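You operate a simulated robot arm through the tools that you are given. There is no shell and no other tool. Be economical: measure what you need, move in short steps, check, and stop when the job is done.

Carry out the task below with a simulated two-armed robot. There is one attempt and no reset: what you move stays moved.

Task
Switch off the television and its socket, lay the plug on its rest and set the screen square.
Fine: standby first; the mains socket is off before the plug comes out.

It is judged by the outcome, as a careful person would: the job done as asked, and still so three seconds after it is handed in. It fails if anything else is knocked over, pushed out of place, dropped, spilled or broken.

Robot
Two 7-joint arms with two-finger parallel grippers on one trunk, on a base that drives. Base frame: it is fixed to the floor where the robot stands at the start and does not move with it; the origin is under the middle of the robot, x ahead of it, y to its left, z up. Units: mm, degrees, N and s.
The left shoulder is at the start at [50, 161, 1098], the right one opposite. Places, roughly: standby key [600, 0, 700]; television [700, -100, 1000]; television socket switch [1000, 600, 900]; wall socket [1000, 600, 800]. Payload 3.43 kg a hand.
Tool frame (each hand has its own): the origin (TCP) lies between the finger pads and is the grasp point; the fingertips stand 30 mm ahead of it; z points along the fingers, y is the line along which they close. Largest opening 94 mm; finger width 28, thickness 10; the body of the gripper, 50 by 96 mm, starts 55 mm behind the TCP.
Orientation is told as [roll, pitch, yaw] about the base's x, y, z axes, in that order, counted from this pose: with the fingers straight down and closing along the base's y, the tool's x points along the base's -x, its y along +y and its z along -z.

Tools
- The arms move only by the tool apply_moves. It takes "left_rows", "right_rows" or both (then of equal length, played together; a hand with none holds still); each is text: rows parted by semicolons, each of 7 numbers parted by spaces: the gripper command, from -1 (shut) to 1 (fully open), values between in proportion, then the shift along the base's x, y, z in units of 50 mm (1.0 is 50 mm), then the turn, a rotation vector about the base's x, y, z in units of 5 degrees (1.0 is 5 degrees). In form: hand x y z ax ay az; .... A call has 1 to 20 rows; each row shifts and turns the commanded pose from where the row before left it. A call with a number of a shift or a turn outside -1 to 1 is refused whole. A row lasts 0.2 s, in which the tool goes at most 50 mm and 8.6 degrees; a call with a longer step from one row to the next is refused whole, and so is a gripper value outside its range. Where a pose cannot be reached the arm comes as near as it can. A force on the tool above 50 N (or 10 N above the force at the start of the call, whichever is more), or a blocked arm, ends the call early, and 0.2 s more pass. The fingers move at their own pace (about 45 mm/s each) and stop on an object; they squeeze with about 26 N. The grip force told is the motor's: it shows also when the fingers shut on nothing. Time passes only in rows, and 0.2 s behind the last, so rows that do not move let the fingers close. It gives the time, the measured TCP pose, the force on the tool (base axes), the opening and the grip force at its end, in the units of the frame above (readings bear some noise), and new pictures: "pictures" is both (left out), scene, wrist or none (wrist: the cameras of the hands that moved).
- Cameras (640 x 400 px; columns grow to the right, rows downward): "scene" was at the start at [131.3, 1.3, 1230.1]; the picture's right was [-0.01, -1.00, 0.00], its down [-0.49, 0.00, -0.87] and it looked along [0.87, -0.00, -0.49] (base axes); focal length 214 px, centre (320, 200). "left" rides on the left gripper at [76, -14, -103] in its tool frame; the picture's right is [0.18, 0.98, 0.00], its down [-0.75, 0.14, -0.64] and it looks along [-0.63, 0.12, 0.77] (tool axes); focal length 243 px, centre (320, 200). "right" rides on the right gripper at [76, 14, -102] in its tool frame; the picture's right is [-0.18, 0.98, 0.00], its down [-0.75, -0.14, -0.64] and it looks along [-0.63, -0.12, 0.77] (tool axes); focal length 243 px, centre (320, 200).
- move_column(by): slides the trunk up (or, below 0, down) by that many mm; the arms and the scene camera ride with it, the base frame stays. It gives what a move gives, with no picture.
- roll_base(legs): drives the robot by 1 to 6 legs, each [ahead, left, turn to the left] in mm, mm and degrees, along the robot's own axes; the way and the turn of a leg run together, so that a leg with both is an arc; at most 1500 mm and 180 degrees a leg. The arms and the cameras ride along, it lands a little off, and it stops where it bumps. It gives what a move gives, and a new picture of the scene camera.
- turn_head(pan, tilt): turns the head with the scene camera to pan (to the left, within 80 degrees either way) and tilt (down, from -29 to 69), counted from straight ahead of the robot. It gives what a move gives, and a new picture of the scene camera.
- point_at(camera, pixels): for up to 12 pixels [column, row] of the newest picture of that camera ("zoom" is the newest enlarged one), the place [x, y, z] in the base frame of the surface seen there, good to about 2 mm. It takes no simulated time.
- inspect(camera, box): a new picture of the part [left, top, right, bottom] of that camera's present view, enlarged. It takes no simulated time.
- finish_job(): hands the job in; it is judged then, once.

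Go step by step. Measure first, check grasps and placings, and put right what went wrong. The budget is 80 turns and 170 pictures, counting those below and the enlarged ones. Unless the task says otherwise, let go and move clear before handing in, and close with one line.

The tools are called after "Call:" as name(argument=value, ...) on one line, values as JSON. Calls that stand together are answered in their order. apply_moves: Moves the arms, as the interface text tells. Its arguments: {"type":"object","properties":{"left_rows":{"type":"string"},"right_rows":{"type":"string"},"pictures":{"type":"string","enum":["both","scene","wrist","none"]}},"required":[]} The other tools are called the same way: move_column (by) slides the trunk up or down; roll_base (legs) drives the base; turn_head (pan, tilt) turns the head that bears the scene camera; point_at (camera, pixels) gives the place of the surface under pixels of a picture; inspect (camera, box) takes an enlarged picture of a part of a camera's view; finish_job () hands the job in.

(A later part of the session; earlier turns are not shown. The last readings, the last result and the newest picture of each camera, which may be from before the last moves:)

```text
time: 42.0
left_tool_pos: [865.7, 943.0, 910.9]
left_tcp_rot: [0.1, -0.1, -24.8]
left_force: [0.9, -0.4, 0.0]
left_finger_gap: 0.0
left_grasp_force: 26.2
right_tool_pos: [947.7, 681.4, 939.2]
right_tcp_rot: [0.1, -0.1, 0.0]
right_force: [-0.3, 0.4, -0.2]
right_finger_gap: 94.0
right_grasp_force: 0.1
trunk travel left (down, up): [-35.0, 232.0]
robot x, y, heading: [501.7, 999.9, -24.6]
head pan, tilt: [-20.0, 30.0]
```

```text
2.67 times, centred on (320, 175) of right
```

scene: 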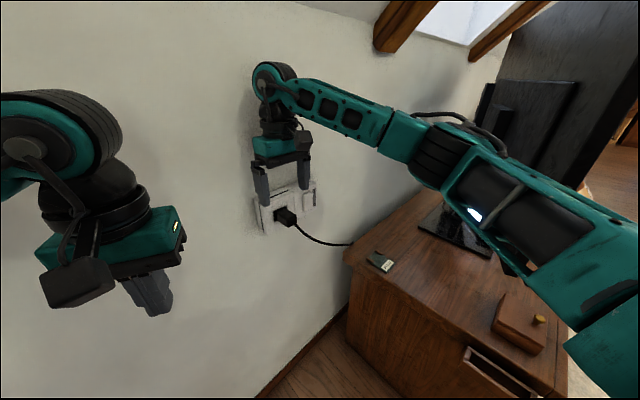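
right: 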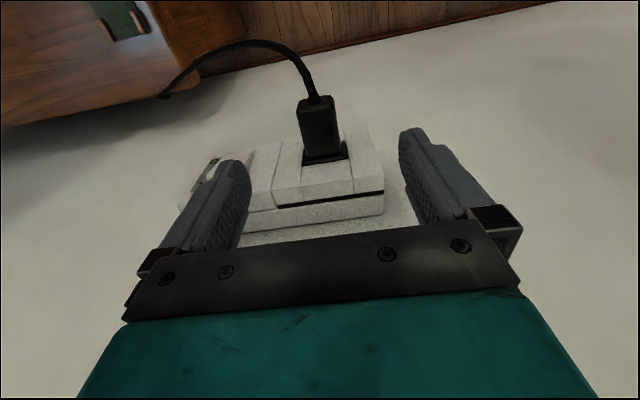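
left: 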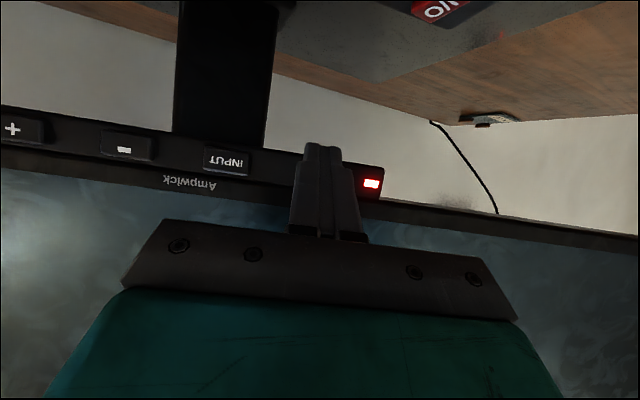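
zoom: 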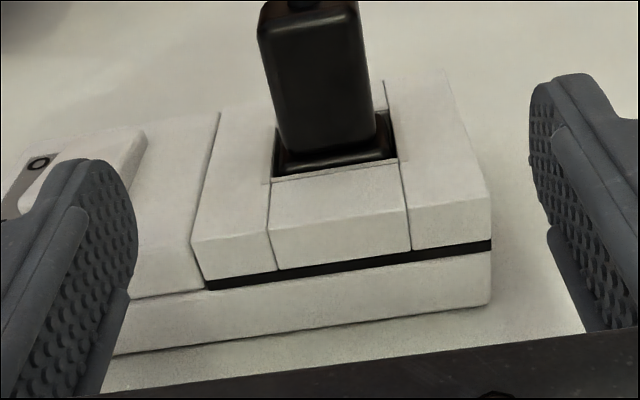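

The plug is nearly centred between the fingers. I'll measure its sides from the wrist view.

Call:
point_at(camera="right", pixels=[[301, 115], [320, 115], [335, 115], [320, 100], [320, 145], [318, 97], [305, 145], [338, 145]])

Call:
apply_moves(right_rows="1 0.04 0.02 -0.45 0 0 0; 1 0 0 -0.45 0 0 0; 1 0 0 -0.42 0 0 0; 1 0 0 0 0 0 0")

```text
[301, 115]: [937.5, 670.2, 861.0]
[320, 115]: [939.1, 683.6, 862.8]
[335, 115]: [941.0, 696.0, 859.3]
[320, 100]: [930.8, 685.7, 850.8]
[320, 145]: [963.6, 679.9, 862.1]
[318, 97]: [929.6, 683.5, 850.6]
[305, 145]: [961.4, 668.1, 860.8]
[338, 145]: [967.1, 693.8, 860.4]
```

```text
time: 43.0
left_tool_pos: [863.4, 941.7, 910.3]
left_tcp_rot: [0.0, -0.1, -24.7]
left_force: [-0.7, 0.0, -0.1]
left_finger_gap: 0.2
left_grasp_force: 25.6
right_tool_pos: [950.2, 682.5, 872.8]
right_tcp_rot: [0.2, -0.1, 0.0]
right_force: [-0.3, -0.4, 0.4]
right_finger_gap: 94.0
right_grasp_force: 0.0
trunk travel left (down, up): [-35.0, 232.0]
robot x, y, heading: [498.9, 1001.9, -24.6]
head pan, tilt: [-20.0, 30.0]
```

scene: 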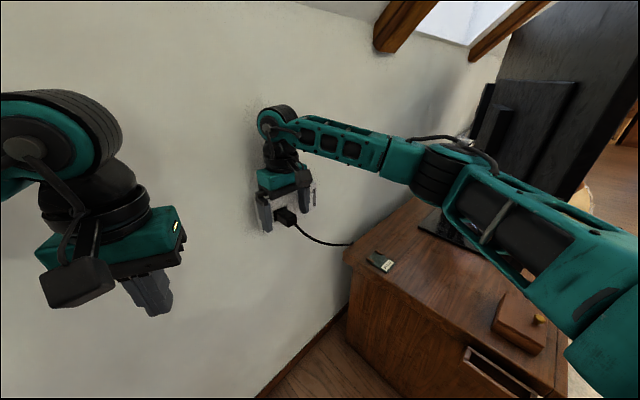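
right: 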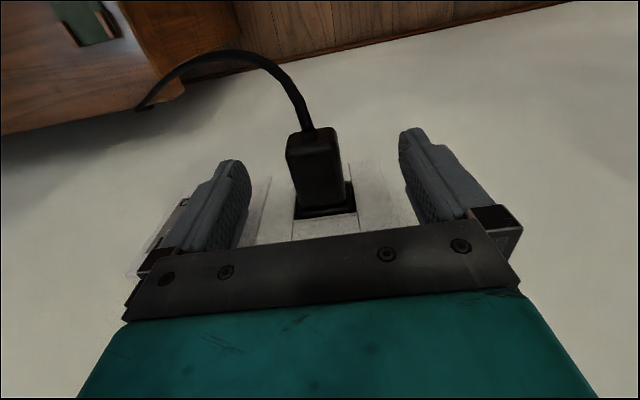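

The fingers straddle the plug, so I'll close on it.

Call:
apply_moves(right_rows="-1 0 0 0 0 0 0; -1 0 0 0 0 0 0; -1 0 0 0 0 0 0; -1 0 0 0 0 0 0; -1 0 0 0 0 0 0; -1 0 0 0 0 0 0", pictures="wrist")

```text
time: 44.4
left_tool_pos: [864.9, 942.4, 909.7]
left_tcp_rot: [0.0, -0.1, -24.8]
left_force: [0.0, -0.2, 0.6]
left_finger_gap: 0.0
left_grasp_force: 26.1
right_tool_pos: [950.9, 681.1, 872.9]
right_tcp_rot: [0.1, -0.1, -0.1]
right_force: [0.4, -2.3, 1.3]
right_finger_gap: 29.1
right_grasp_force: 25.8
trunk travel left (down, up): [-35.0, 232.0]
robot x, y, heading: [500.5, 999.3, -24.7]
head pan, tilt: [-20.0, 30.0]
```

right: 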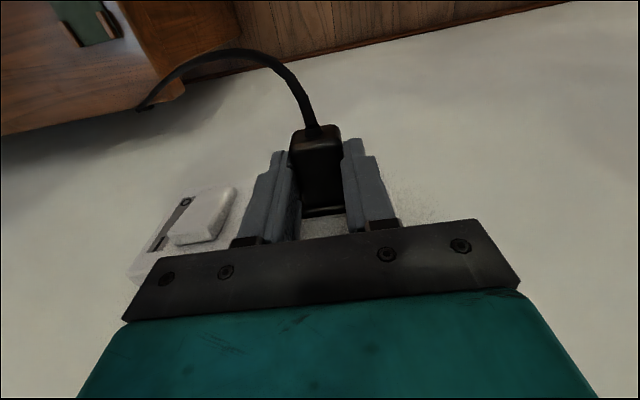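

Gripped at a 29 mm gap, and the switch still shows O pressed. I'll pull straight back in small steps.

Call:
apply_moves(right_rows="-1 -0.1 0 0 0 0 0; -1 -0.1 0 0 0 0 0; -1 -0.1 0 0 0 0 0; -1 -0.1 0 0 0 0 0; -1 -0.1 0 0 0 0 0; -1 -0.1 0 0 0 0 0; -1 -0.1 0 0 0 0 0; -1 -0.1 0 0 0 0 0; -1 -0.1 0 0 0 0 0; -1 -0.1 0 0 0 0 0; -1 0 0 0 0 0 0")

Call:
inspect(camera="scene", box=[232, 162, 328, 222])

```text
time: 46.8
left_tool_pos: [864.3, 941.1, 909.5]
left_tcp_rot: [0.0, -0.1, -24.7]
left_force: [1.0, -0.2, -0.1]
left_finger_gap: 0.2
left_grasp_force: 26.4
right_tool_pos: [901.6, 681.7, 871.1]
right_tcp_rot: [0.2, -0.1, 0.0]
right_force: [-0.9, -0.1, -0.1]
right_finger_gap: 28.8
right_grasp_force: 26.4
trunk travel left (down, up): [-35.0, 232.0]
robot x, y, heading: [501.2, 998.6, -24.8]
head pan, tilt: [-20.0, 30.0]
```

scene: 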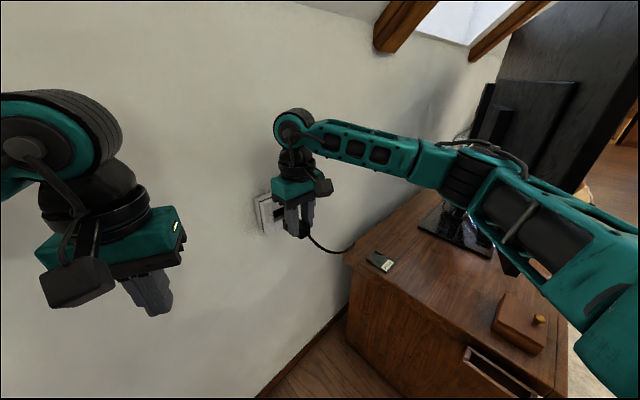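
right: 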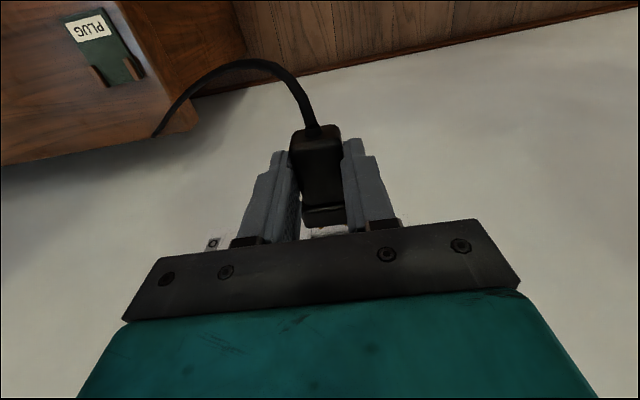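

```text
6.67 times, centred on (280, 192) of scene
```

zoom: 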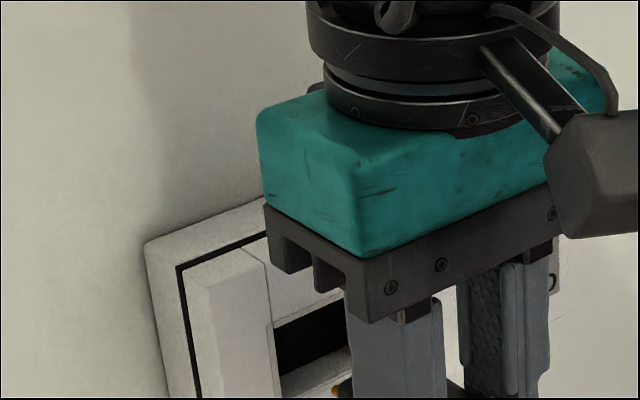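

The plug is out, with the socket hole empty and the grip still 29 mm. Now I'll measure the rest precisely.

Call:
inspect(camera="scene", box=[352, 242, 408, 277])

Call:
point_at(camera="zoom", pixels=[[320, 100], [200, 140], [300, 200], [150, 190], [280, 100], [350, 170], [300, 290], [470, 200], [400, 200], [250, 150], [360, 240], [180, 165]])

Call:
inspect(camera="right", box=[40, 0, 168, 80])

```text
11.43 times, centred on (380, 260) of scene
```

zoom: 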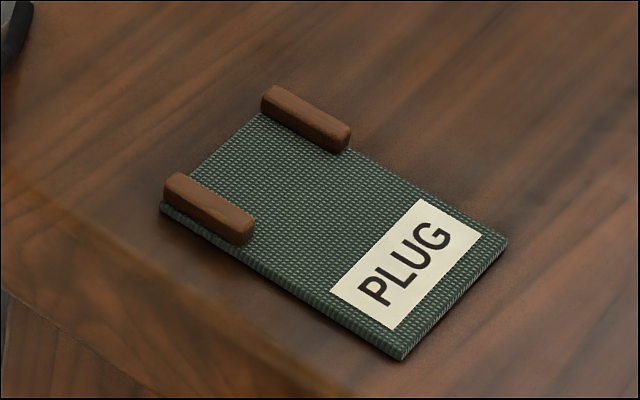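

```text
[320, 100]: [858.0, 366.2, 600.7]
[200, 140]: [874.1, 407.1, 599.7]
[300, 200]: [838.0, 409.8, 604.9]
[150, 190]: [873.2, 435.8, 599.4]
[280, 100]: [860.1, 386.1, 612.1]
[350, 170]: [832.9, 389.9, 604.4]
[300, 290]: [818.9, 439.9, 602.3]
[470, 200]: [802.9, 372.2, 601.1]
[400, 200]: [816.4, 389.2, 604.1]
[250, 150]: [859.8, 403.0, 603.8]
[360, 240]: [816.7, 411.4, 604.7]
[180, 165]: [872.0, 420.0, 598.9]
```

```text
5.00 times, centred on (104, 40) of right
```

zoom: 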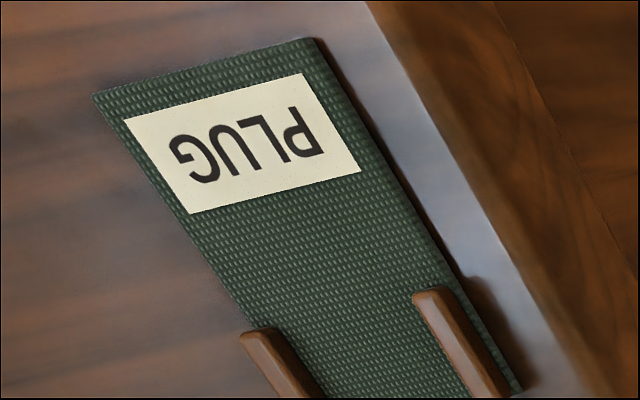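

I'll refine the pad corners and rail edges before placing.

Call:
inspect(camera="scene", box=[352, 242, 408, 277])

Call:
point_at(camera="zoom", pixels=[[402, 345], [495, 242], [170, 182], [245, 225], [272, 92], [345, 132], [255, 118], [345, 155], [200, 183], [255, 215], [235, 235], [330, 300]])

```text
11.43 times, centred on (380, 260) of scene
```

zoom: 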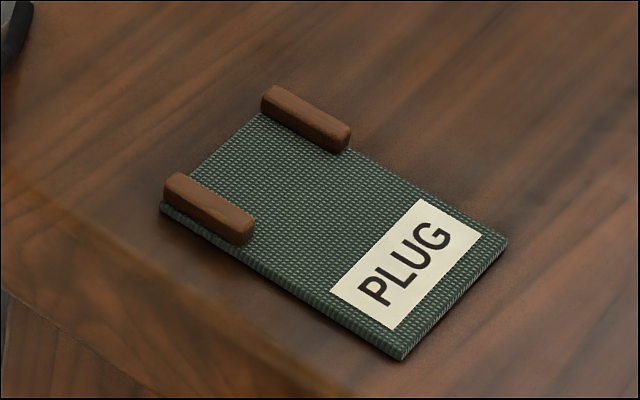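

```text
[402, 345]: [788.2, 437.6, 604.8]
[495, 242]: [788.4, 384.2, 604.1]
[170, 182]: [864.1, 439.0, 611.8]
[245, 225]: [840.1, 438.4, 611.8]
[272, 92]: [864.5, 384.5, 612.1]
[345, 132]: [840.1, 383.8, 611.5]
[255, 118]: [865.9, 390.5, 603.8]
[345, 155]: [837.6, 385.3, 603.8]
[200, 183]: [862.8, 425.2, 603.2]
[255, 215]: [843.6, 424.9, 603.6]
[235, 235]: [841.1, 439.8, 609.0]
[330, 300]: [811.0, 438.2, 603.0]
```

The pad spans x 785–868 and y 382–442 at z≈604, with rails at its far end 39 mm apart. I'll carry the plug over at TCP [820, 411] and stop high to check.

Call:
apply_moves(right_rows="-1 -0.233 -0.774 0 0 0 0; -1 -0.233 -0.774 0 0 0 0; -1 -0.233 -0.774 -0.2 0 0 0; -1 -0.233 -0.774 -0.3 0 0 0; -1 -0.233 -0.774 -0.4 0 0 0; -1 -0.233 -0.774 -0.5 0 0 0; -1 -0.233 -0.774 -0.5 0 0 0; -1 0 0 0 0 0 0")

```text
time: 48.6
left_tool_pos: [864.9, 942.6, 909.3]
left_tcp_rot: [0.0, -0.2, -24.8]
left_force: [-0.7, -0.6, -0.5]
left_finger_gap: 0.0
left_grasp_force: 26.4
right_tool_pos: [845.3, 508.7, 835.9]
right_tcp_rot: [0.2, -0.1, 0.0]
right_force: [-0.6, -0.1, 0.6]
right_finger_gap: 29.2
right_grasp_force: 25.5
right hand out of reach, approached as far as the arm can: row 5, 6, 7
trunk travel left (down, up): [-35.0, 232.0]
robot x, y, heading: [499.7, 1002.6, -24.5]
head pan, tilt: [-20.0, 30.0]
```

scene: 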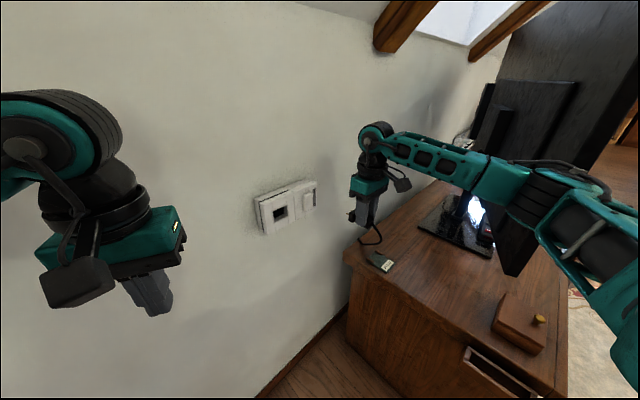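
right: 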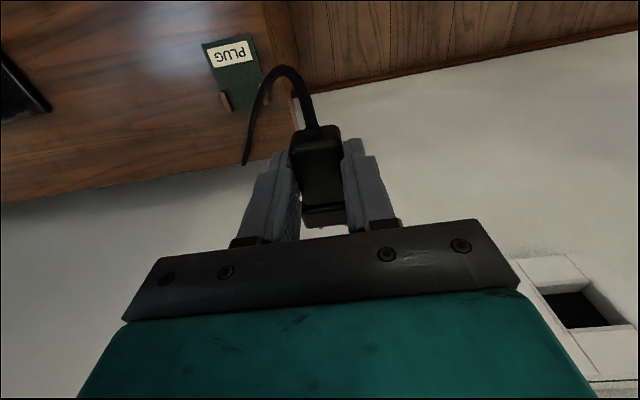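

The target is just out of reach from here, so the base must come closer. I'll check how near the right forearm and elbow are to the TV edge.

Call:
point_at(camera="scene", pixels=[[430, 155], [500, 180], [545, 200], [590, 225], [620, 270], [512, 272], [545, 230], [600, 130], [600, 170]])

Call:
turn_head(pan=-55, tilt=35)

```text
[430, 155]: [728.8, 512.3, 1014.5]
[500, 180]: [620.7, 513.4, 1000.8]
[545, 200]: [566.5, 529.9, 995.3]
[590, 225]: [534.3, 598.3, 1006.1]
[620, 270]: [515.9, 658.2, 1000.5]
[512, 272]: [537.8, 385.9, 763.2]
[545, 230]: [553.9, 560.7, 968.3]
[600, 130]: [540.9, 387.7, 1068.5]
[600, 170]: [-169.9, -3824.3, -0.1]
```

```text
time: 49.6
left_tool_pos: [866.7, 941.6, 909.5]
left_tcp_rot: [0.0, -0.1, -24.8]
left_force: [0.4, 1.6, -0.7]
left_finger_gap: 0.1
left_grasp_force: 26.4
right_tool_pos: [846.0, 509.1, 835.2]
right_tcp_rot: [0.2, -0.1, 0.1]
right_force: [0.5, 0.1, 0.9]
right_finger_gap: 28.8
right_grasp_force: 26.4
trunk travel left (down, up): [-35.0, 232.0]
robot x, y, heading: [499.1, 1001.3, -24.9]
head pan, tilt: [-55.0, 35.0]
```

scene: 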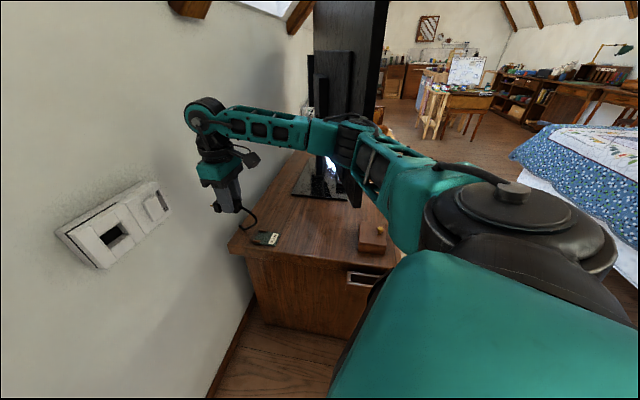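

The forearm sits at y≥500, clear of the TV edge at [538, 386], and the arm doesn't look fully stretched. I'll probe which direction is limited with small moves.

Call:
apply_moves(right_rows="-1 0 0 0.4 0 0 0; -1 0 0 0 0 0 0", pictures="none")

Call:
apply_moves(right_rows="-1 -0.6 0 0 0 0 0; -1 0 -0.6 0 0 0 0; -1 0 0 0 0 0 0", pictures="none")

```text
time: 50.2
left_tool_pos: [863.7, 942.3, 910.2]
left_tcp_rot: [0.0, -0.1, -24.8]
left_force: [0.2, 0.2, -0.6]
left_finger_gap: 0.1
left_grasp_force: 26.2
right_tool_pos: [846.8, 508.3, 857.2]
right_tcp_rot: [0.2, -0.1, 0.0]
right_force: [0.2, -0.3, 0.5]
right_finger_gap: 29.1
right_grasp_force: 25.9
trunk travel left (down, up): [-35.0, 232.0]
robot x, y, heading: [502.7, 998.2, -25.1]
head pan, tilt: [-55.0, 35.0]
```

```text
time: 51.0
left_tool_pos: [864.3, 941.6, 910.1]
left_tcp_rot: [0.1, -0.2, -24.8]
left_force: [0.3, 0.2, 0.5]
left_finger_gap: 0.0
left_grasp_force: 25.5
right_tool_pos: [818.5, 496.0, 854.9]
right_tcp_rot: [0.2, -0.1, 0.0]
right_force: [-0.1, -0.3, 0.1]
right_finger_gap: 29.1
right_grasp_force: 26.0
right hand out of reach, approached as far as the arm can: row 2
trunk travel left (down, up): [-35.0, 232.0]
robot x, y, heading: [501.2, 999.5, -24.6]
head pan, tilt: [-55.0, 35.0]
```

The limit is radial from the right shoulder. A small base shift of about +30 x, −30 y plus a 25° roll of the hand, with fingers leaning toward −y, should bring the rest within reach. First I'll shift the base and lower the column.

Call:
roll_base(legs=[[42, -15, 0]])

Call:
move_column(by=-30)

Call:
apply_moves(right_rows="-1 0 0 0 -1 0 0; -1 0 0 0 -1 0 0; -1 0 0 0 -1 0 0; -1 0 0 0 -1 0 0; -1 0 0 0 -1 0 0; -1 0 0 0 0 0 0")

```text
time: 52.0
left_tool_pos: [896.2, 909.4, 908.7]
left_tcp_rot: [0.1, 0.1, -24.5]
left_force: [0.5, 0.1, 0.8]
left_finger_gap: 0.0
left_grasp_force: 25.6
right_tool_pos: [849.0, 463.9, 855.5]
right_tcp_rot: [0.3, -0.1, -0.1]
right_force: [-0.2, 0.3, 0.7]
right_finger_gap: 28.8
right_grasp_force: 25.8
trunk travel left (down, up): [-35.0, 232.0]
robot x, y, heading: [534.8, 968.0, -25.0]
head pan, tilt: [-55.0, 35.0]
stopped in leg 1: the robot was blocked; the commanded pose is now the measured one
```

scene: 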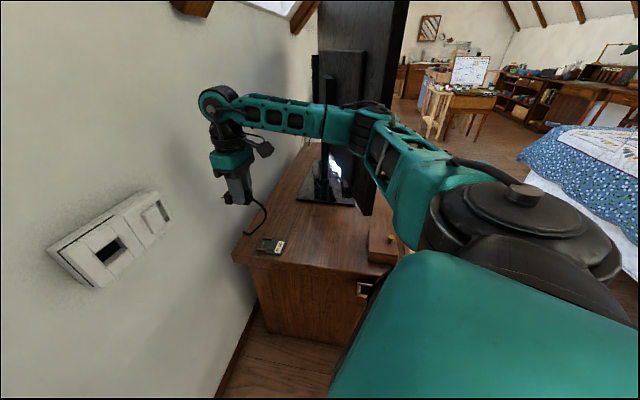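

```text
time: 52.8
left_tool_pos: [895.6, 910.1, 876.7]
left_tcp_rot: [0.1, 0.2, -24.5]
left_force: [-0.1, 0.0, 0.3]
left_finger_gap: 0.0
left_grasp_force: 26.3
right_tool_pos: [849.5, 463.6, 826.0]
right_tcp_rot: [0.2, -0.2, -0.1]
right_force: [0.4, -0.4, 0.1]
right_finger_gap: 29.2
right_grasp_force: 25.9
trunk travel left (down, up): [-5.0, 262.0]
robot x, y, heading: [532.3, 966.4, -24.8]
head pan, tilt: [-55.0, 35.0]
```

```text
time: 54.2
left_tool_pos: [896.3, 910.5, 878.9]
left_tcp_rot: [0.2, 0.1, -24.4]
left_force: [-0.3, -0.8, -0.2]
left_finger_gap: 0.0
left_grasp_force: 26.4
right_tool_pos: [849.0, 462.7, 826.0]
right_tcp_rot: [-24.9, -0.2, -0.1]
right_force: [-0.5, -0.3, 0.5]
right_finger_gap: 29.2
right_grasp_force: 25.6
trunk travel left (down, up): [-5.0, 262.0]
robot x, y, heading: [533.4, 965.7, -24.9]
head pan, tilt: [-55.0, 35.0]
```

scene: 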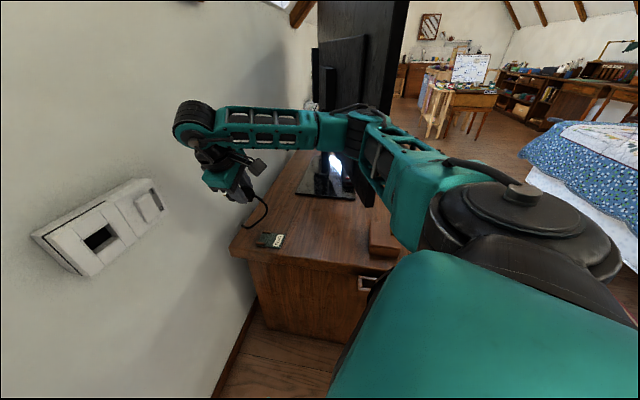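
right: 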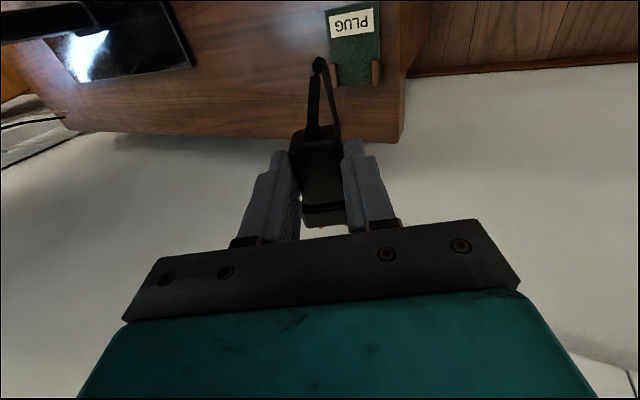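

The hand is rolled 25° and holding. I'll move over the pad and down to z≈690.

Call:
apply_moves(right_rows="-1 -0.18 -0.29 0 0 0 0; -1 -0.18 -0.29 0 0 0 0; -1 -0.18 -0.29 0 0 0 0; -1 0 0 -0.6 0 0 0; -1 0 0 -0.6 0 0 0; -1 0 0 -0.6 0 0 0; -1 0 0 -0.6 0 0 0; -1 0 0 -0.3 0 0 0; -1 0 0 0 0 0 0")

```text
time: 56.2
left_tool_pos: [896.8, 910.6, 879.8]
left_tcp_rot: [0.1, 0.0, -24.6]
left_force: [-0.3, -0.7, 0.3]
left_finger_gap: 0.2
left_grasp_force: 26.1
right_tool_pos: [822.6, 420.8, 690.3]
right_tcp_rot: [-24.9, -0.2, 0.0]
right_force: [-0.4, -0.7, 0.0]
right_finger_gap: 29.0
right_grasp_force: 26.0
trunk travel left (down, up): [-5.0, 262.0]
robot x, y, heading: [534.7, 967.4, -25.0]
head pan, tilt: [-55.0, 35.0]
```

scene: 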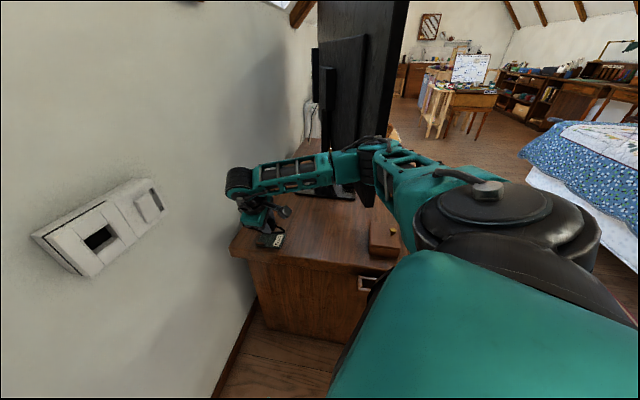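
right: 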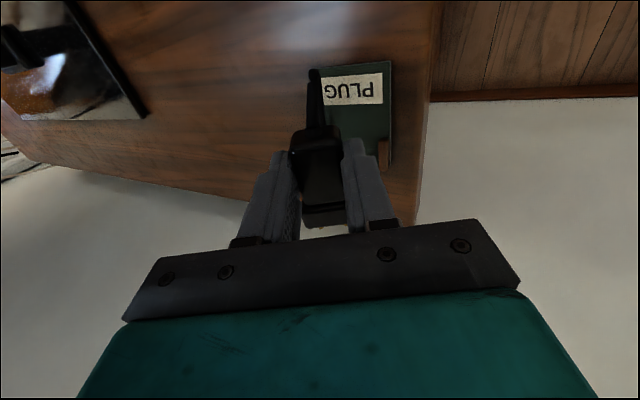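

In position at [823, 421, 690]. I'll try to unroll the hand by 15° here, so the plug is laid flatter.

Call:
apply_moves(right_rows="-1 0 -0.04 0 1 0 0; -1 0 -0.04 0 1 0 0; -1 0 -0.04 0 1 0 0; -1 0 0 0 0 0 0", pictures="none")

```text
time: 57.2
left_tool_pos: [896.7, 911.1, 879.5]
left_tcp_rot: [0.1, 0.0, -24.6]
left_force: [-0.5, 0.2, 0.4]
left_finger_gap: 0.1
left_grasp_force: 25.8
right_tool_pos: [822.2, 415.2, 691.2]
right_tcp_rot: [-9.9, -0.2, -0.1]
right_force: [-0.6, 0.7, 0.1]
right_finger_gap: 29.1
right_grasp_force: 25.8
trunk travel left (down, up): [-5.0, 262.0]
robot x, y, heading: [533.5, 969.5, -24.9]
head pan, tilt: [-55.0, 35.0]
```

That worked, so I'll unroll the last 10° as well.

Call:
apply_moves(right_rows="-1 0 -0.04 0 1 0 0; -1 0 -0.04 0 1 0 0; -1 0 0 -0.3 0 0 0; -1 0 0 -0.3 0 0 0; -1 0 0 0 0 0 0")

Call:
inspect(camera="scene", box=[220, 190, 316, 250])

```text
time: 58.4
left_tool_pos: [895.1, 910.4, 878.9]
left_tcp_rot: [0.0, 0.1, -24.5]
left_force: [-0.1, -0.6, -0.2]
left_finger_gap: 0.0
left_grasp_force: 26.1
right_tool_pos: [822.5, 415.1, 659.3]
right_tcp_rot: [-9.8, -0.2, -0.1]
right_force: [-0.5, -0.6, -0.5]
right_finger_gap: 29.2
right_grasp_force: 25.8
right hand out of reach, approached as far as the arm can: row 1, 2
trunk travel left (down, up): [-5.0, 262.0]
robot x, y, heading: [530.9, 965.4, -24.8]
head pan, tilt: [-55.0, 35.0]
```

scene: 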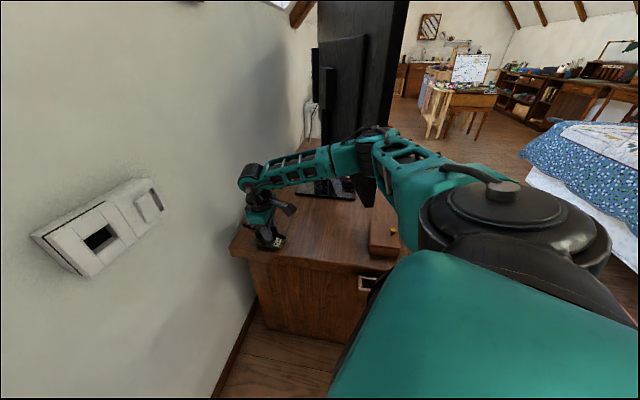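
right: 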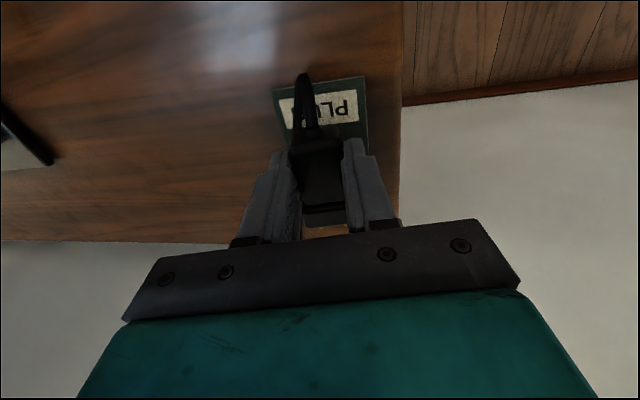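

```text
6.67 times, centred on (268, 220) of scene
```

zoom: 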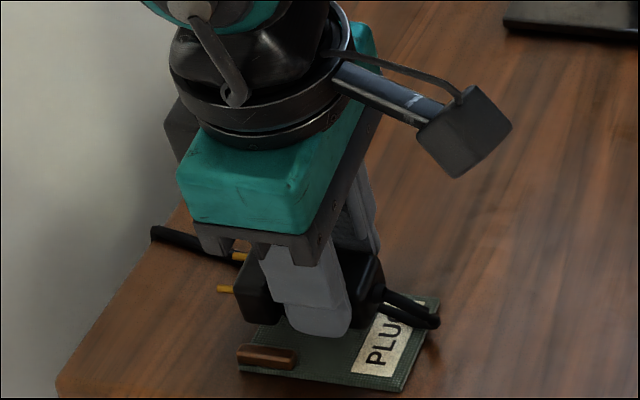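

The plug hangs right over the pad with only 10° of roll. I'll lower it in 3 mm steps until there's contact.

Call:
apply_moves(right_rows="-1 0 0 -0.08 0 0 0; -1 0 0 -0.06 0 0 0; -1 0 0 -0.06 0 0 0; -1 0 0 0 0 0 0", pictures="wrist")

Call:
inspect(camera="scene", box=[240, 215, 296, 250])

```text
time: 59.4
left_tool_pos: [896.1, 910.2, 879.3]
left_tcp_rot: [0.0, 0.2, -24.6]
left_force: [0.0, 1.1, -0.5]
left_finger_gap: 0.0
left_grasp_force: 25.3
right_tool_pos: [822.2, 415.1, 650.4]
right_tcp_rot: [-9.9, -0.3, -0.1]
right_force: [0.1, -0.3, 0.8]
right_finger_gap: 29.2
right_grasp_force: 26.1
trunk travel left (down, up): [-5.0, 262.0]
robot x, y, heading: [534.9, 963.2, -24.5]
head pan, tilt: [-55.0, 35.0]
```

right: 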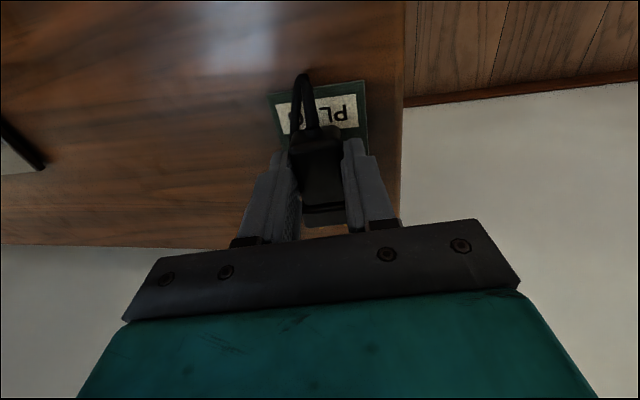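

```text
11.43 times, centred on (268, 232) of scene
```

zoom: 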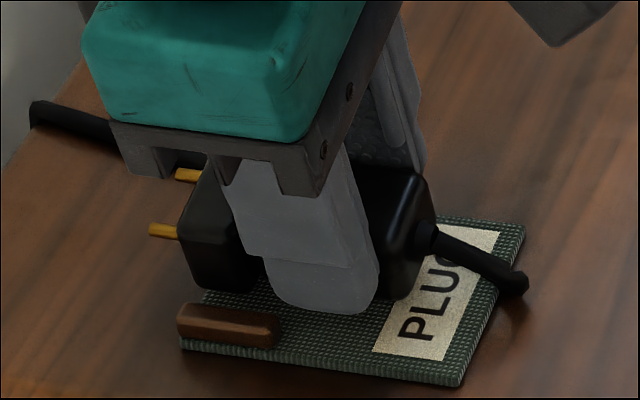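

Still free, a few mm above the pad, and the plug is centred between the rails. I'll continue down.

Call:
apply_moves(right_rows="-1 0 0 -0.05 0 0 0; -1 0 0 -0.05 0 0 0; -1 0 0 -0.04 0 0 0; -1 0 0 0 0 0 0", pictures="wrist")

Call:
inspect(camera="scene", box=[240, 215, 296, 250])

```text
time: 60.4
left_tool_pos: [895.4, 910.5, 878.6]
left_tcp_rot: [0.1, 0.1, -24.7]
left_force: [-0.8, 0.6, -0.3]
left_finger_gap: 0.2
left_grasp_force: 25.9
right_tool_pos: [823.0, 414.5, 645.2]
right_tcp_rot: [-9.9, -0.4, -0.1]
right_force: [-5.3, 2.2, 14.9]
right_finger_gap: 29.2
right_grasp_force: 25.9
trunk travel left (down, up): [-5.0, 262.0]
robot x, y, heading: [532.5, 969.5, -24.9]
head pan, tilt: [-55.0, 35.0]
```

right: 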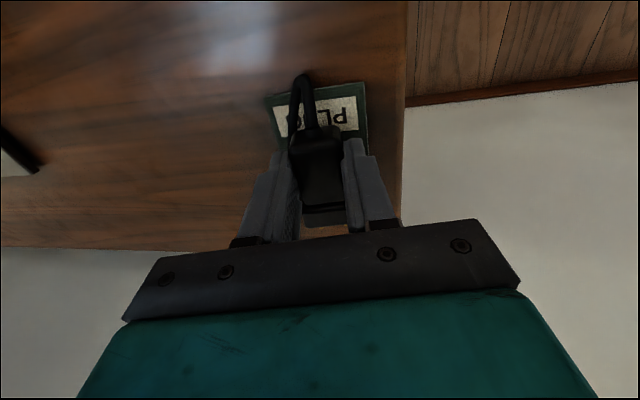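

```text
11.43 times, centred on (268, 232) of scene
```

zoom: 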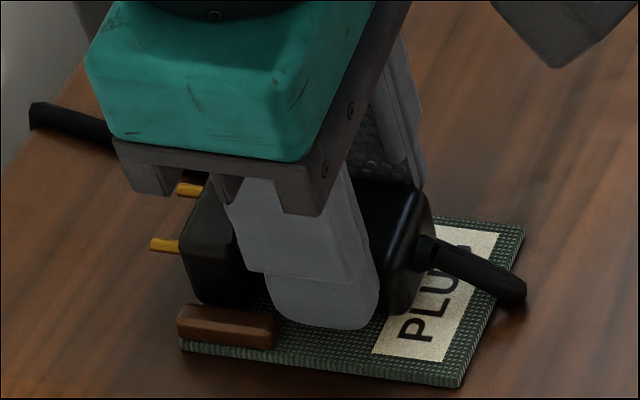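

There's contact with the pad at 15 N. I'll open the fingers gently to a ~50 mm gap.

Call:
apply_moves(right_rows="-0.3 0 0 0 0 0 0; -0.2 0 0 0 0 0 0; 0 0 0 0 0 0 0; 0.1 0 0 0 0 0 0; 0.1 0 0 0 0 0 0", pictures="wrist")

Call:
inspect(camera="scene", box=[240, 215, 296, 250])

```text
time: 61.6
left_tool_pos: [895.6, 910.7, 878.8]
left_tcp_rot: [0.1, 0.1, -24.5]
left_force: [0.6, 0.3, 0.3]
left_finger_gap: 0.3
left_grasp_force: 26.2
right_tool_pos: [824.4, 414.6, 643.9]
right_tcp_rot: [-10.0, -0.3, -0.1]
right_force: [0.6, -1.2, -0.3]
right_finger_gap: 51.5
right_grasp_force: 0.1
trunk travel left (down, up): [-5.0, 262.0]
robot x, y, heading: [531.8, 966.3, -24.9]
head pan, tilt: [-55.0, 35.0]
```

right: 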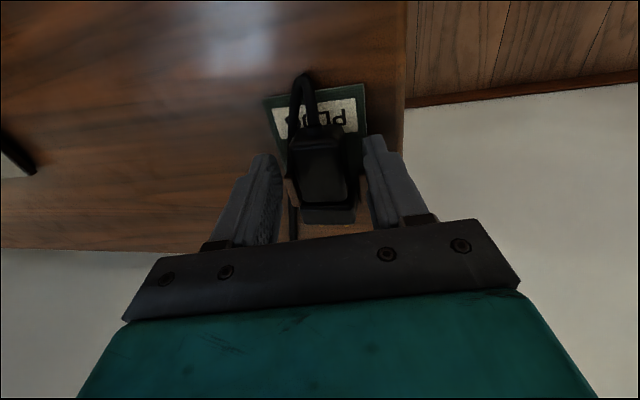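

```text
11.43 times, centred on (268, 232) of scene
```

zoom: 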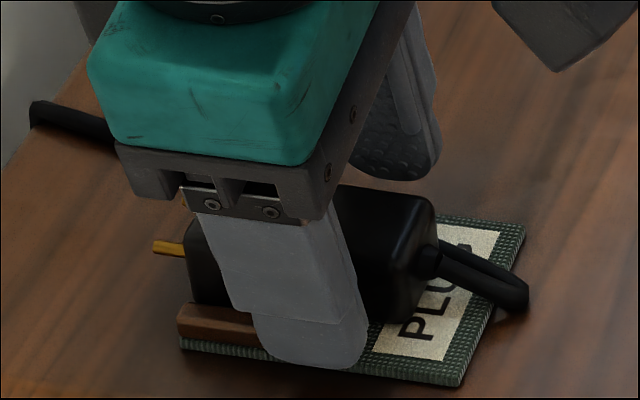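

The plug has settled on the pad between the rails. I'll lift the hand straight off along its axis and look.

Call:
apply_moves(right_rows="0.1 0 0.05 0.3 0 0 0; 0.1 0 0.1 0.6 0 0 0; 0.1 0 0.17 0.9 0 0 0; 0.1 0 0.17 0.9 0 0 0; 0.1 0 0.2 0.9 0 0 0; 0.1 0 0.2 0 0 0 0; 0.1 0 0 0 0 0 0")

Call:
inspect(camera="scene", box=[240, 215, 296, 250])

```text
time: 63.2
left_tool_pos: [895.0, 911.2, 878.9]
left_tcp_rot: [0.1, 0.2, -24.4]
left_force: [-0.5, 0.6, -0.2]
left_finger_gap: 0.0
left_grasp_force: 26.0
right_tool_pos: [819.8, 460.0, 826.1]
right_tcp_rot: [-9.9, -0.2, -0.1]
right_force: [0.1, 1.0, 1.1]
right_finger_gap: 51.7
right_grasp_force: 0.1
trunk travel left (down, up): [-5.0, 262.0]
robot x, y, heading: [530.1, 967.5, -24.8]
head pan, tilt: [-55.0, 35.0]
```

scene: 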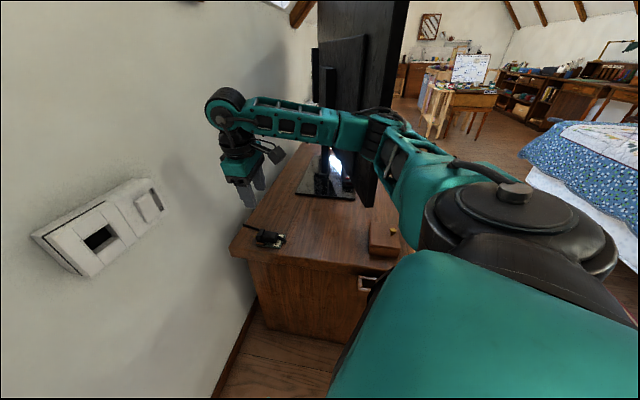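
right: 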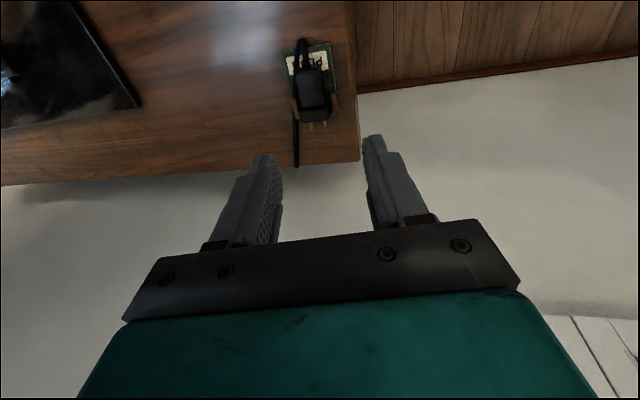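

```text
11.43 times, centred on (268, 232) of scene
```

zoom: 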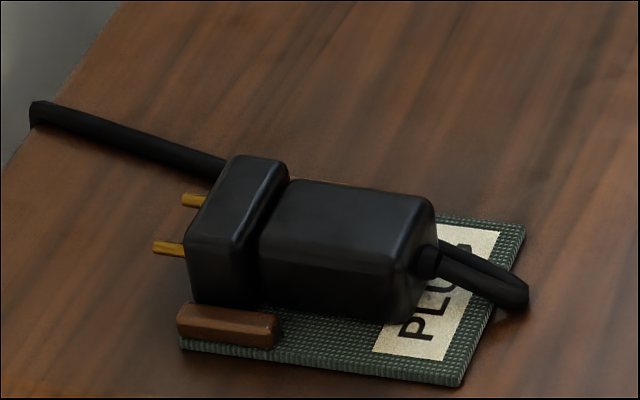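

The plug lies flat on its rest. Now I'll move the base straight away from the television side, then neutralise the right hand.

Call:
roll_base(legs=[[-59, 127, 0]])

Call:
apply_moves(right_rows="-1 -0.3 0.1 0.3 1 0 0; -1 -0.3 0.1 0.3 1 0 0; -1 -0.3 0.2 0 0 0 0; -1 -0.3 0.2 0 0 0 0; -1 -0.3 0.2 0 0 0 0; -1 -0.2 0.2 0 0 0 0; -1 0 0 0 0 0 0", pictures="none")

Call:
roll_base(legs=[[-345, -161, 0], [0, 0, 25], [-140, 0, 0]])

Call:
move_column(by=120)

Call:
turn_head(pan=-45, tilt=25)

```text
time: 64.5
left_tool_pos: [896.3, 1053.6, 879.5]
left_tcp_rot: [0.0, 0.0, -24.3]
left_force: [0.0, -0.7, -0.1]
left_finger_gap: 0.0
left_grasp_force: 26.0
right_tool_pos: [820.9, 601.3, 826.4]
right_tcp_rot: [-9.9, -0.2, -0.1]
right_force: [-0.4, 0.5, -0.4]
right_finger_gap: 51.3
right_grasp_force: 0.0
trunk travel left (down, up): [-5.0, 262.0]
robot x, y, heading: [534.8, 1108.9, -24.6]
head pan, tilt: [-55.0, 35.0]
```

scene: 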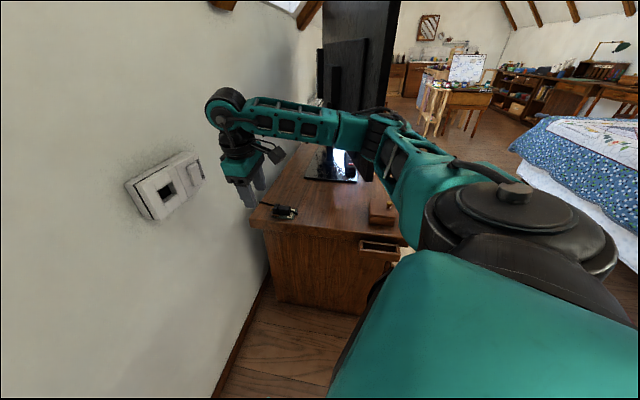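

```text
time: 66.1
left_tool_pos: [897.3, 1052.5, 879.2]
left_tcp_rot: [0.0, 0.1, -24.3]
left_force: [0.2, -0.5, -0.4]
left_finger_gap: 0.1
left_grasp_force: 25.9
right_tool_pos: [735.2, 652.1, 855.4]
right_tcp_rot: [0.2, -0.2, 0.0]
right_force: [0.0, 0.1, -0.2]
right_finger_gap: 0.2
right_grasp_force: 25.7
trunk travel left (down, up): [-5.0, 262.0]
robot x, y, heading: [533.0, 1105.8, -24.5]
head pan, tilt: [-55.0, 35.0]
```

```text
time: 70.8
left_tool_pos: [362.6, 1209.9, 877.5]
left_tcp_rot: [0.1, 0.2, 0.8]
left_force: [-0.4, -0.1, 0.3]
left_finger_gap: 0.0
left_grasp_force: 26.0
right_tool_pos: [385.7, 779.0, 855.5]
right_tcp_rot: [0.1, -0.1, 25.1]
right_force: [-0.6, -0.2, -0.8]
right_finger_gap: 0.0
right_grasp_force: 25.8
trunk travel left (down, up): [-5.0, 262.0]
robot x, y, heading: [7.2, 1110.3, 0.3]
head pan, tilt: [-55.0, 35.0]
```

scene: 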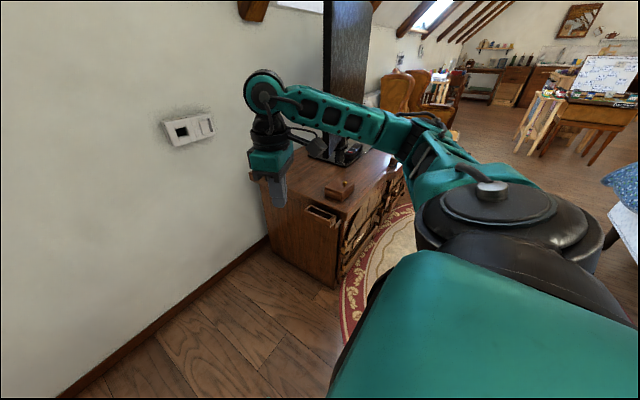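

```text
time: 72.3
left_tool_pos: [361.1, 1209.9, 998.7]
left_tcp_rot: [0.1, 0.3, 0.8]
left_force: [0.5, 0.1, -0.3]
left_finger_gap: 0.0
left_grasp_force: 25.7
right_tool_pos: [385.7, 779.0, 975.6]
right_tcp_rot: [0.1, 0.0, 25.1]
right_force: [-0.1, -0.6, 0.1]
right_finger_gap: 0.0
right_grasp_force: 25.8
trunk travel left (down, up): [-125.0, 142.0]
robot x, y, heading: [5.9, 1112.4, 0.2]
head pan, tilt: [-55.0, 35.0]
```

```text
time: 73.0
left_tool_pos: [361.6, 1209.8, 997.9]
left_tcp_rot: [0.1, 0.2, 0.8]
left_force: [-0.4, -0.4, 0.9]
left_finger_gap: 0.1
left_grasp_force: 26.2
right_tool_pos: [385.8, 778.8, 975.4]
right_tcp_rot: [0.2, 0.0, 25.1]
right_force: [-0.5, 0.1, 0.5]
right_finger_gap: 0.0
right_grasp_force: 25.7
trunk travel left (down, up): [-125.0, 142.0]
robot x, y, heading: [7.1, 1105.8, 0.2]
head pan, tilt: [-45.0, 25.0]
```

scene: 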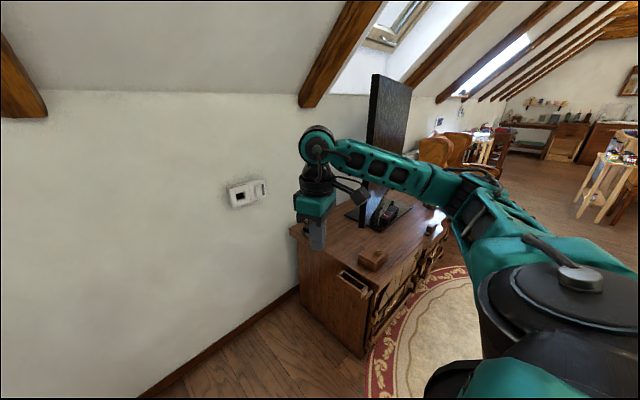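

All clear. I'll drive back along the front to y≈250 and look at the screen.

Call:
roll_base(legs=[[-10, -855, 0]])

Call:
turn_head(pan=-15, tilt=25)

```text
time: 77.5
left_tool_pos: [356.0, 352.2, 998.1]
left_tcp_rot: [0.0, 0.2, 0.7]
left_force: [-0.4, 1.0, -0.8]
left_finger_gap: 0.1
left_grasp_force: 26.0
right_tool_pos: [380.7, -78.9, 976.3]
right_tcp_rot: [0.1, -0.2, 24.9]
right_force: [-0.4, 0.2, -0.6]
right_finger_gap: 0.1
right_grasp_force: 26.3
trunk travel left (down, up): [-125.0, 142.0]
robot x, y, heading: [2.2, 247.6, 0.3]
head pan, tilt: [-45.0, 25.0]
```

scene: 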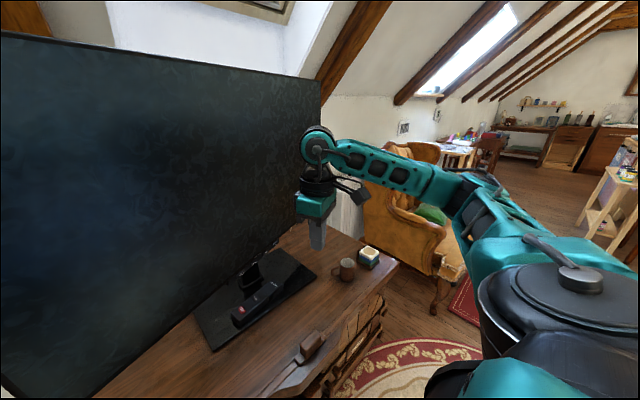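

```text
time: 78.5
left_tool_pos: [355.9, 351.6, 997.3]
left_tcp_rot: [0.0, 0.2, 0.7]
left_force: [0.2, 0.7, 0.1]
left_finger_gap: 0.0
left_grasp_force: 25.3
right_tool_pos: [379.6, -80.1, 975.5]
right_tcp_rot: [0.1, -0.1, 24.9]
right_force: [0.5, 0.0, 0.2]
right_finger_gap: 0.0
right_grasp_force: 26.4
trunk travel left (down, up): [-125.0, 142.0]
robot x, y, heading: [3.0, 248.2, 0.2]
head pan, tilt: [-15.0, 25.0]
```

scene: 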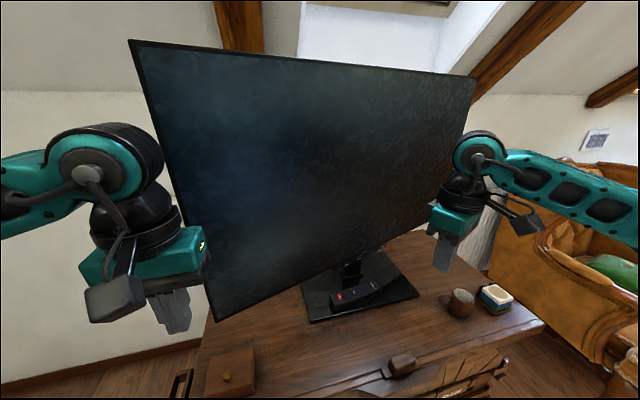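

Call:
point_at(camera="scene", pixels=[[216, 316], [222, 300], [250, 280], [330, 250], [130, 45], [200, 60], [300, 64], [400, 74], [470, 82], [300, 150], [308, 318], [415, 294]])

```text
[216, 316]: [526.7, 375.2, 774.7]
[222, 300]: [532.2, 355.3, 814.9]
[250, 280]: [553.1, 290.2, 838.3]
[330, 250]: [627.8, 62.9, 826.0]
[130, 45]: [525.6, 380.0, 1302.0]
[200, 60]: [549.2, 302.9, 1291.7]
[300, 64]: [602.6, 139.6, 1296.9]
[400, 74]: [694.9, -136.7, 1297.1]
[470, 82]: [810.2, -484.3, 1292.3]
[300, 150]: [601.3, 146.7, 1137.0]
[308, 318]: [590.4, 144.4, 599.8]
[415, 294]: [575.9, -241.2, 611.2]
```

The screen is still turned about 18°: x=526 at y=380 against x=810 at y=−484. I'll pitch the left hand forward and push the lower-left bezel corner back gently.

Call:
apply_moves(left_rows="-1 0.19 0.017 -0.367 0 -1 0; -1 0.19 0.017 -0.367 0 -1 0; -1 0.19 0.017 -0.367 0 -1 0; -1 0.19 0.017 -0.367 0 -1 0; -1 0.19 0.017 -0.367 0 -1 0; -1 0.19 0.017 -0.367 0 -1 0; -1 0.19 0.017 -0.367 0 -1 0; -1 0.19 0.017 -0.367 0 -1 0; -1 0.19 0.017 -0.367 0 -1 0; -1 0.19 0.017 -0.367 0 -1 0; -1 0.19 0.017 -0.367 0 -1 0; -1 0.19 0.017 -0.367 0 -1 0; -1 0 0 0 0 0 0")

```text
time: 81.3
left_tool_pos: [474.2, 341.7, 790.0]
left_tcp_rot: [-0.6, -59.6, 1.4]
left_force: [-0.1, 0.4, 0.0]
left_finger_gap: 0.3
left_grasp_force: 26.1
left hand out of reach, approached as far as the arm can: row 12
right_tool_pos: [380.5, -79.0, 975.3]
right_tcp_rot: [0.1, -0.2, 24.9]
right_force: [-0.6, 0.2, 0.8]
right_finger_gap: 0.0
right_grasp_force: 25.8
trunk travel left (down, up): [-125.0, 142.0]
robot x, y, heading: [3.6, 250.2, 0.5]
head pan, tilt: [-15.0, 25.0]
```

scene: 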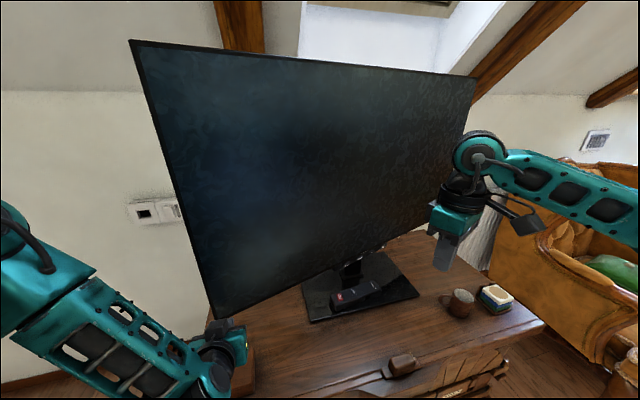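
left: 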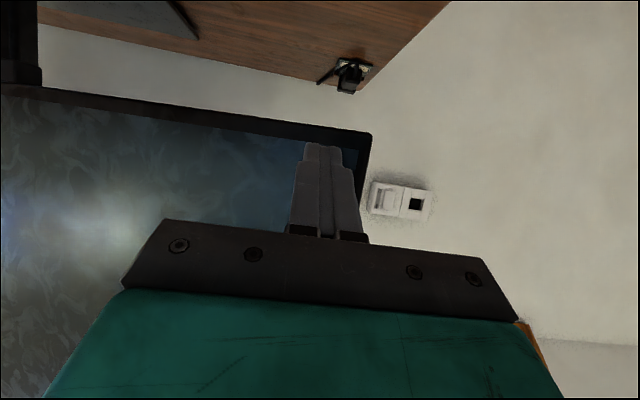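

The hand is at [474, 342, 790], just short of the aimed spot. I'll nudge it toward +y and down so the tip lands on the frame corner at (365,135) in the wrist view.

Call:
apply_moves(left_rows="-1 0.2 0.2 0 0 0 0; -1 0.2 0.2 -0.1 0 0 0; -1 0 0 -0.1 0 0 0; -1 0 0 0 0 0 0")

Call:
inspect(camera="left", box=[260, 100, 420, 200])

```text
time: 82.3
left_tool_pos: [494.8, 341.6, 792.6]
left_tcp_rot: [-0.8, -59.8, 1.4]
left_force: [0.0, 0.1, 0.2]
left_finger_gap: 0.0
left_grasp_force: 26.1
left hand out of reach, approached as far as the arm can: row 1, 2
right_tool_pos: [379.9, -79.8, 975.5]
right_tcp_rot: [0.1, 0.0, 24.9]
right_force: [-0.1, -0.4, -0.3]
right_finger_gap: 0.0
right_grasp_force: 26.2
trunk travel left (down, up): [-125.0, 142.0]
robot x, y, heading: [4.0, 248.7, 0.2]
head pan, tilt: [-15.0, 25.0]
```

scene: 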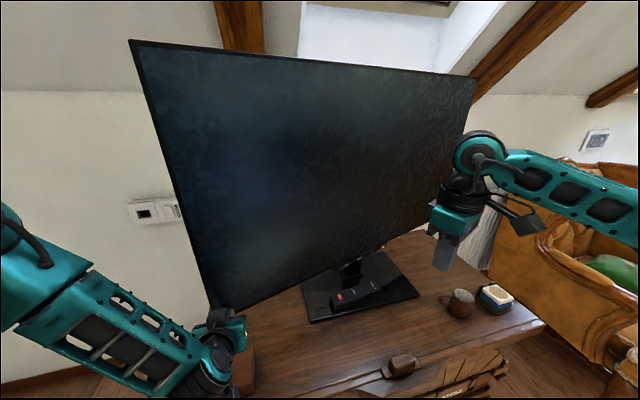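
left: 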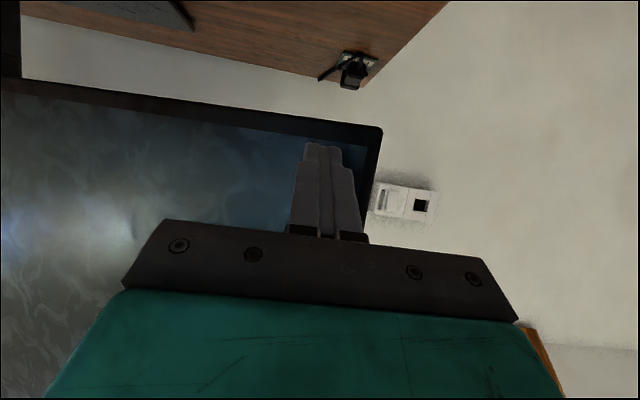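

```text
4.00 times, centred on (340, 150) of left
```

zoom: 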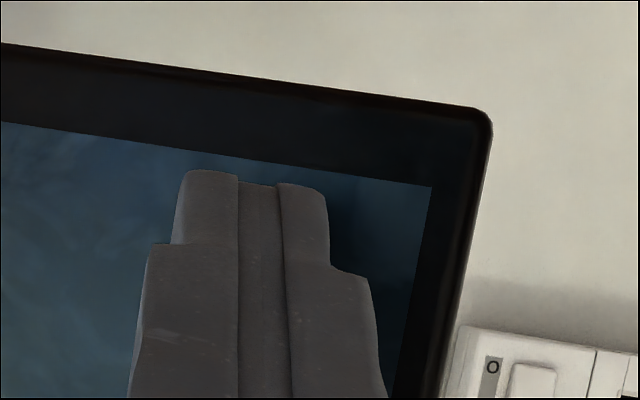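

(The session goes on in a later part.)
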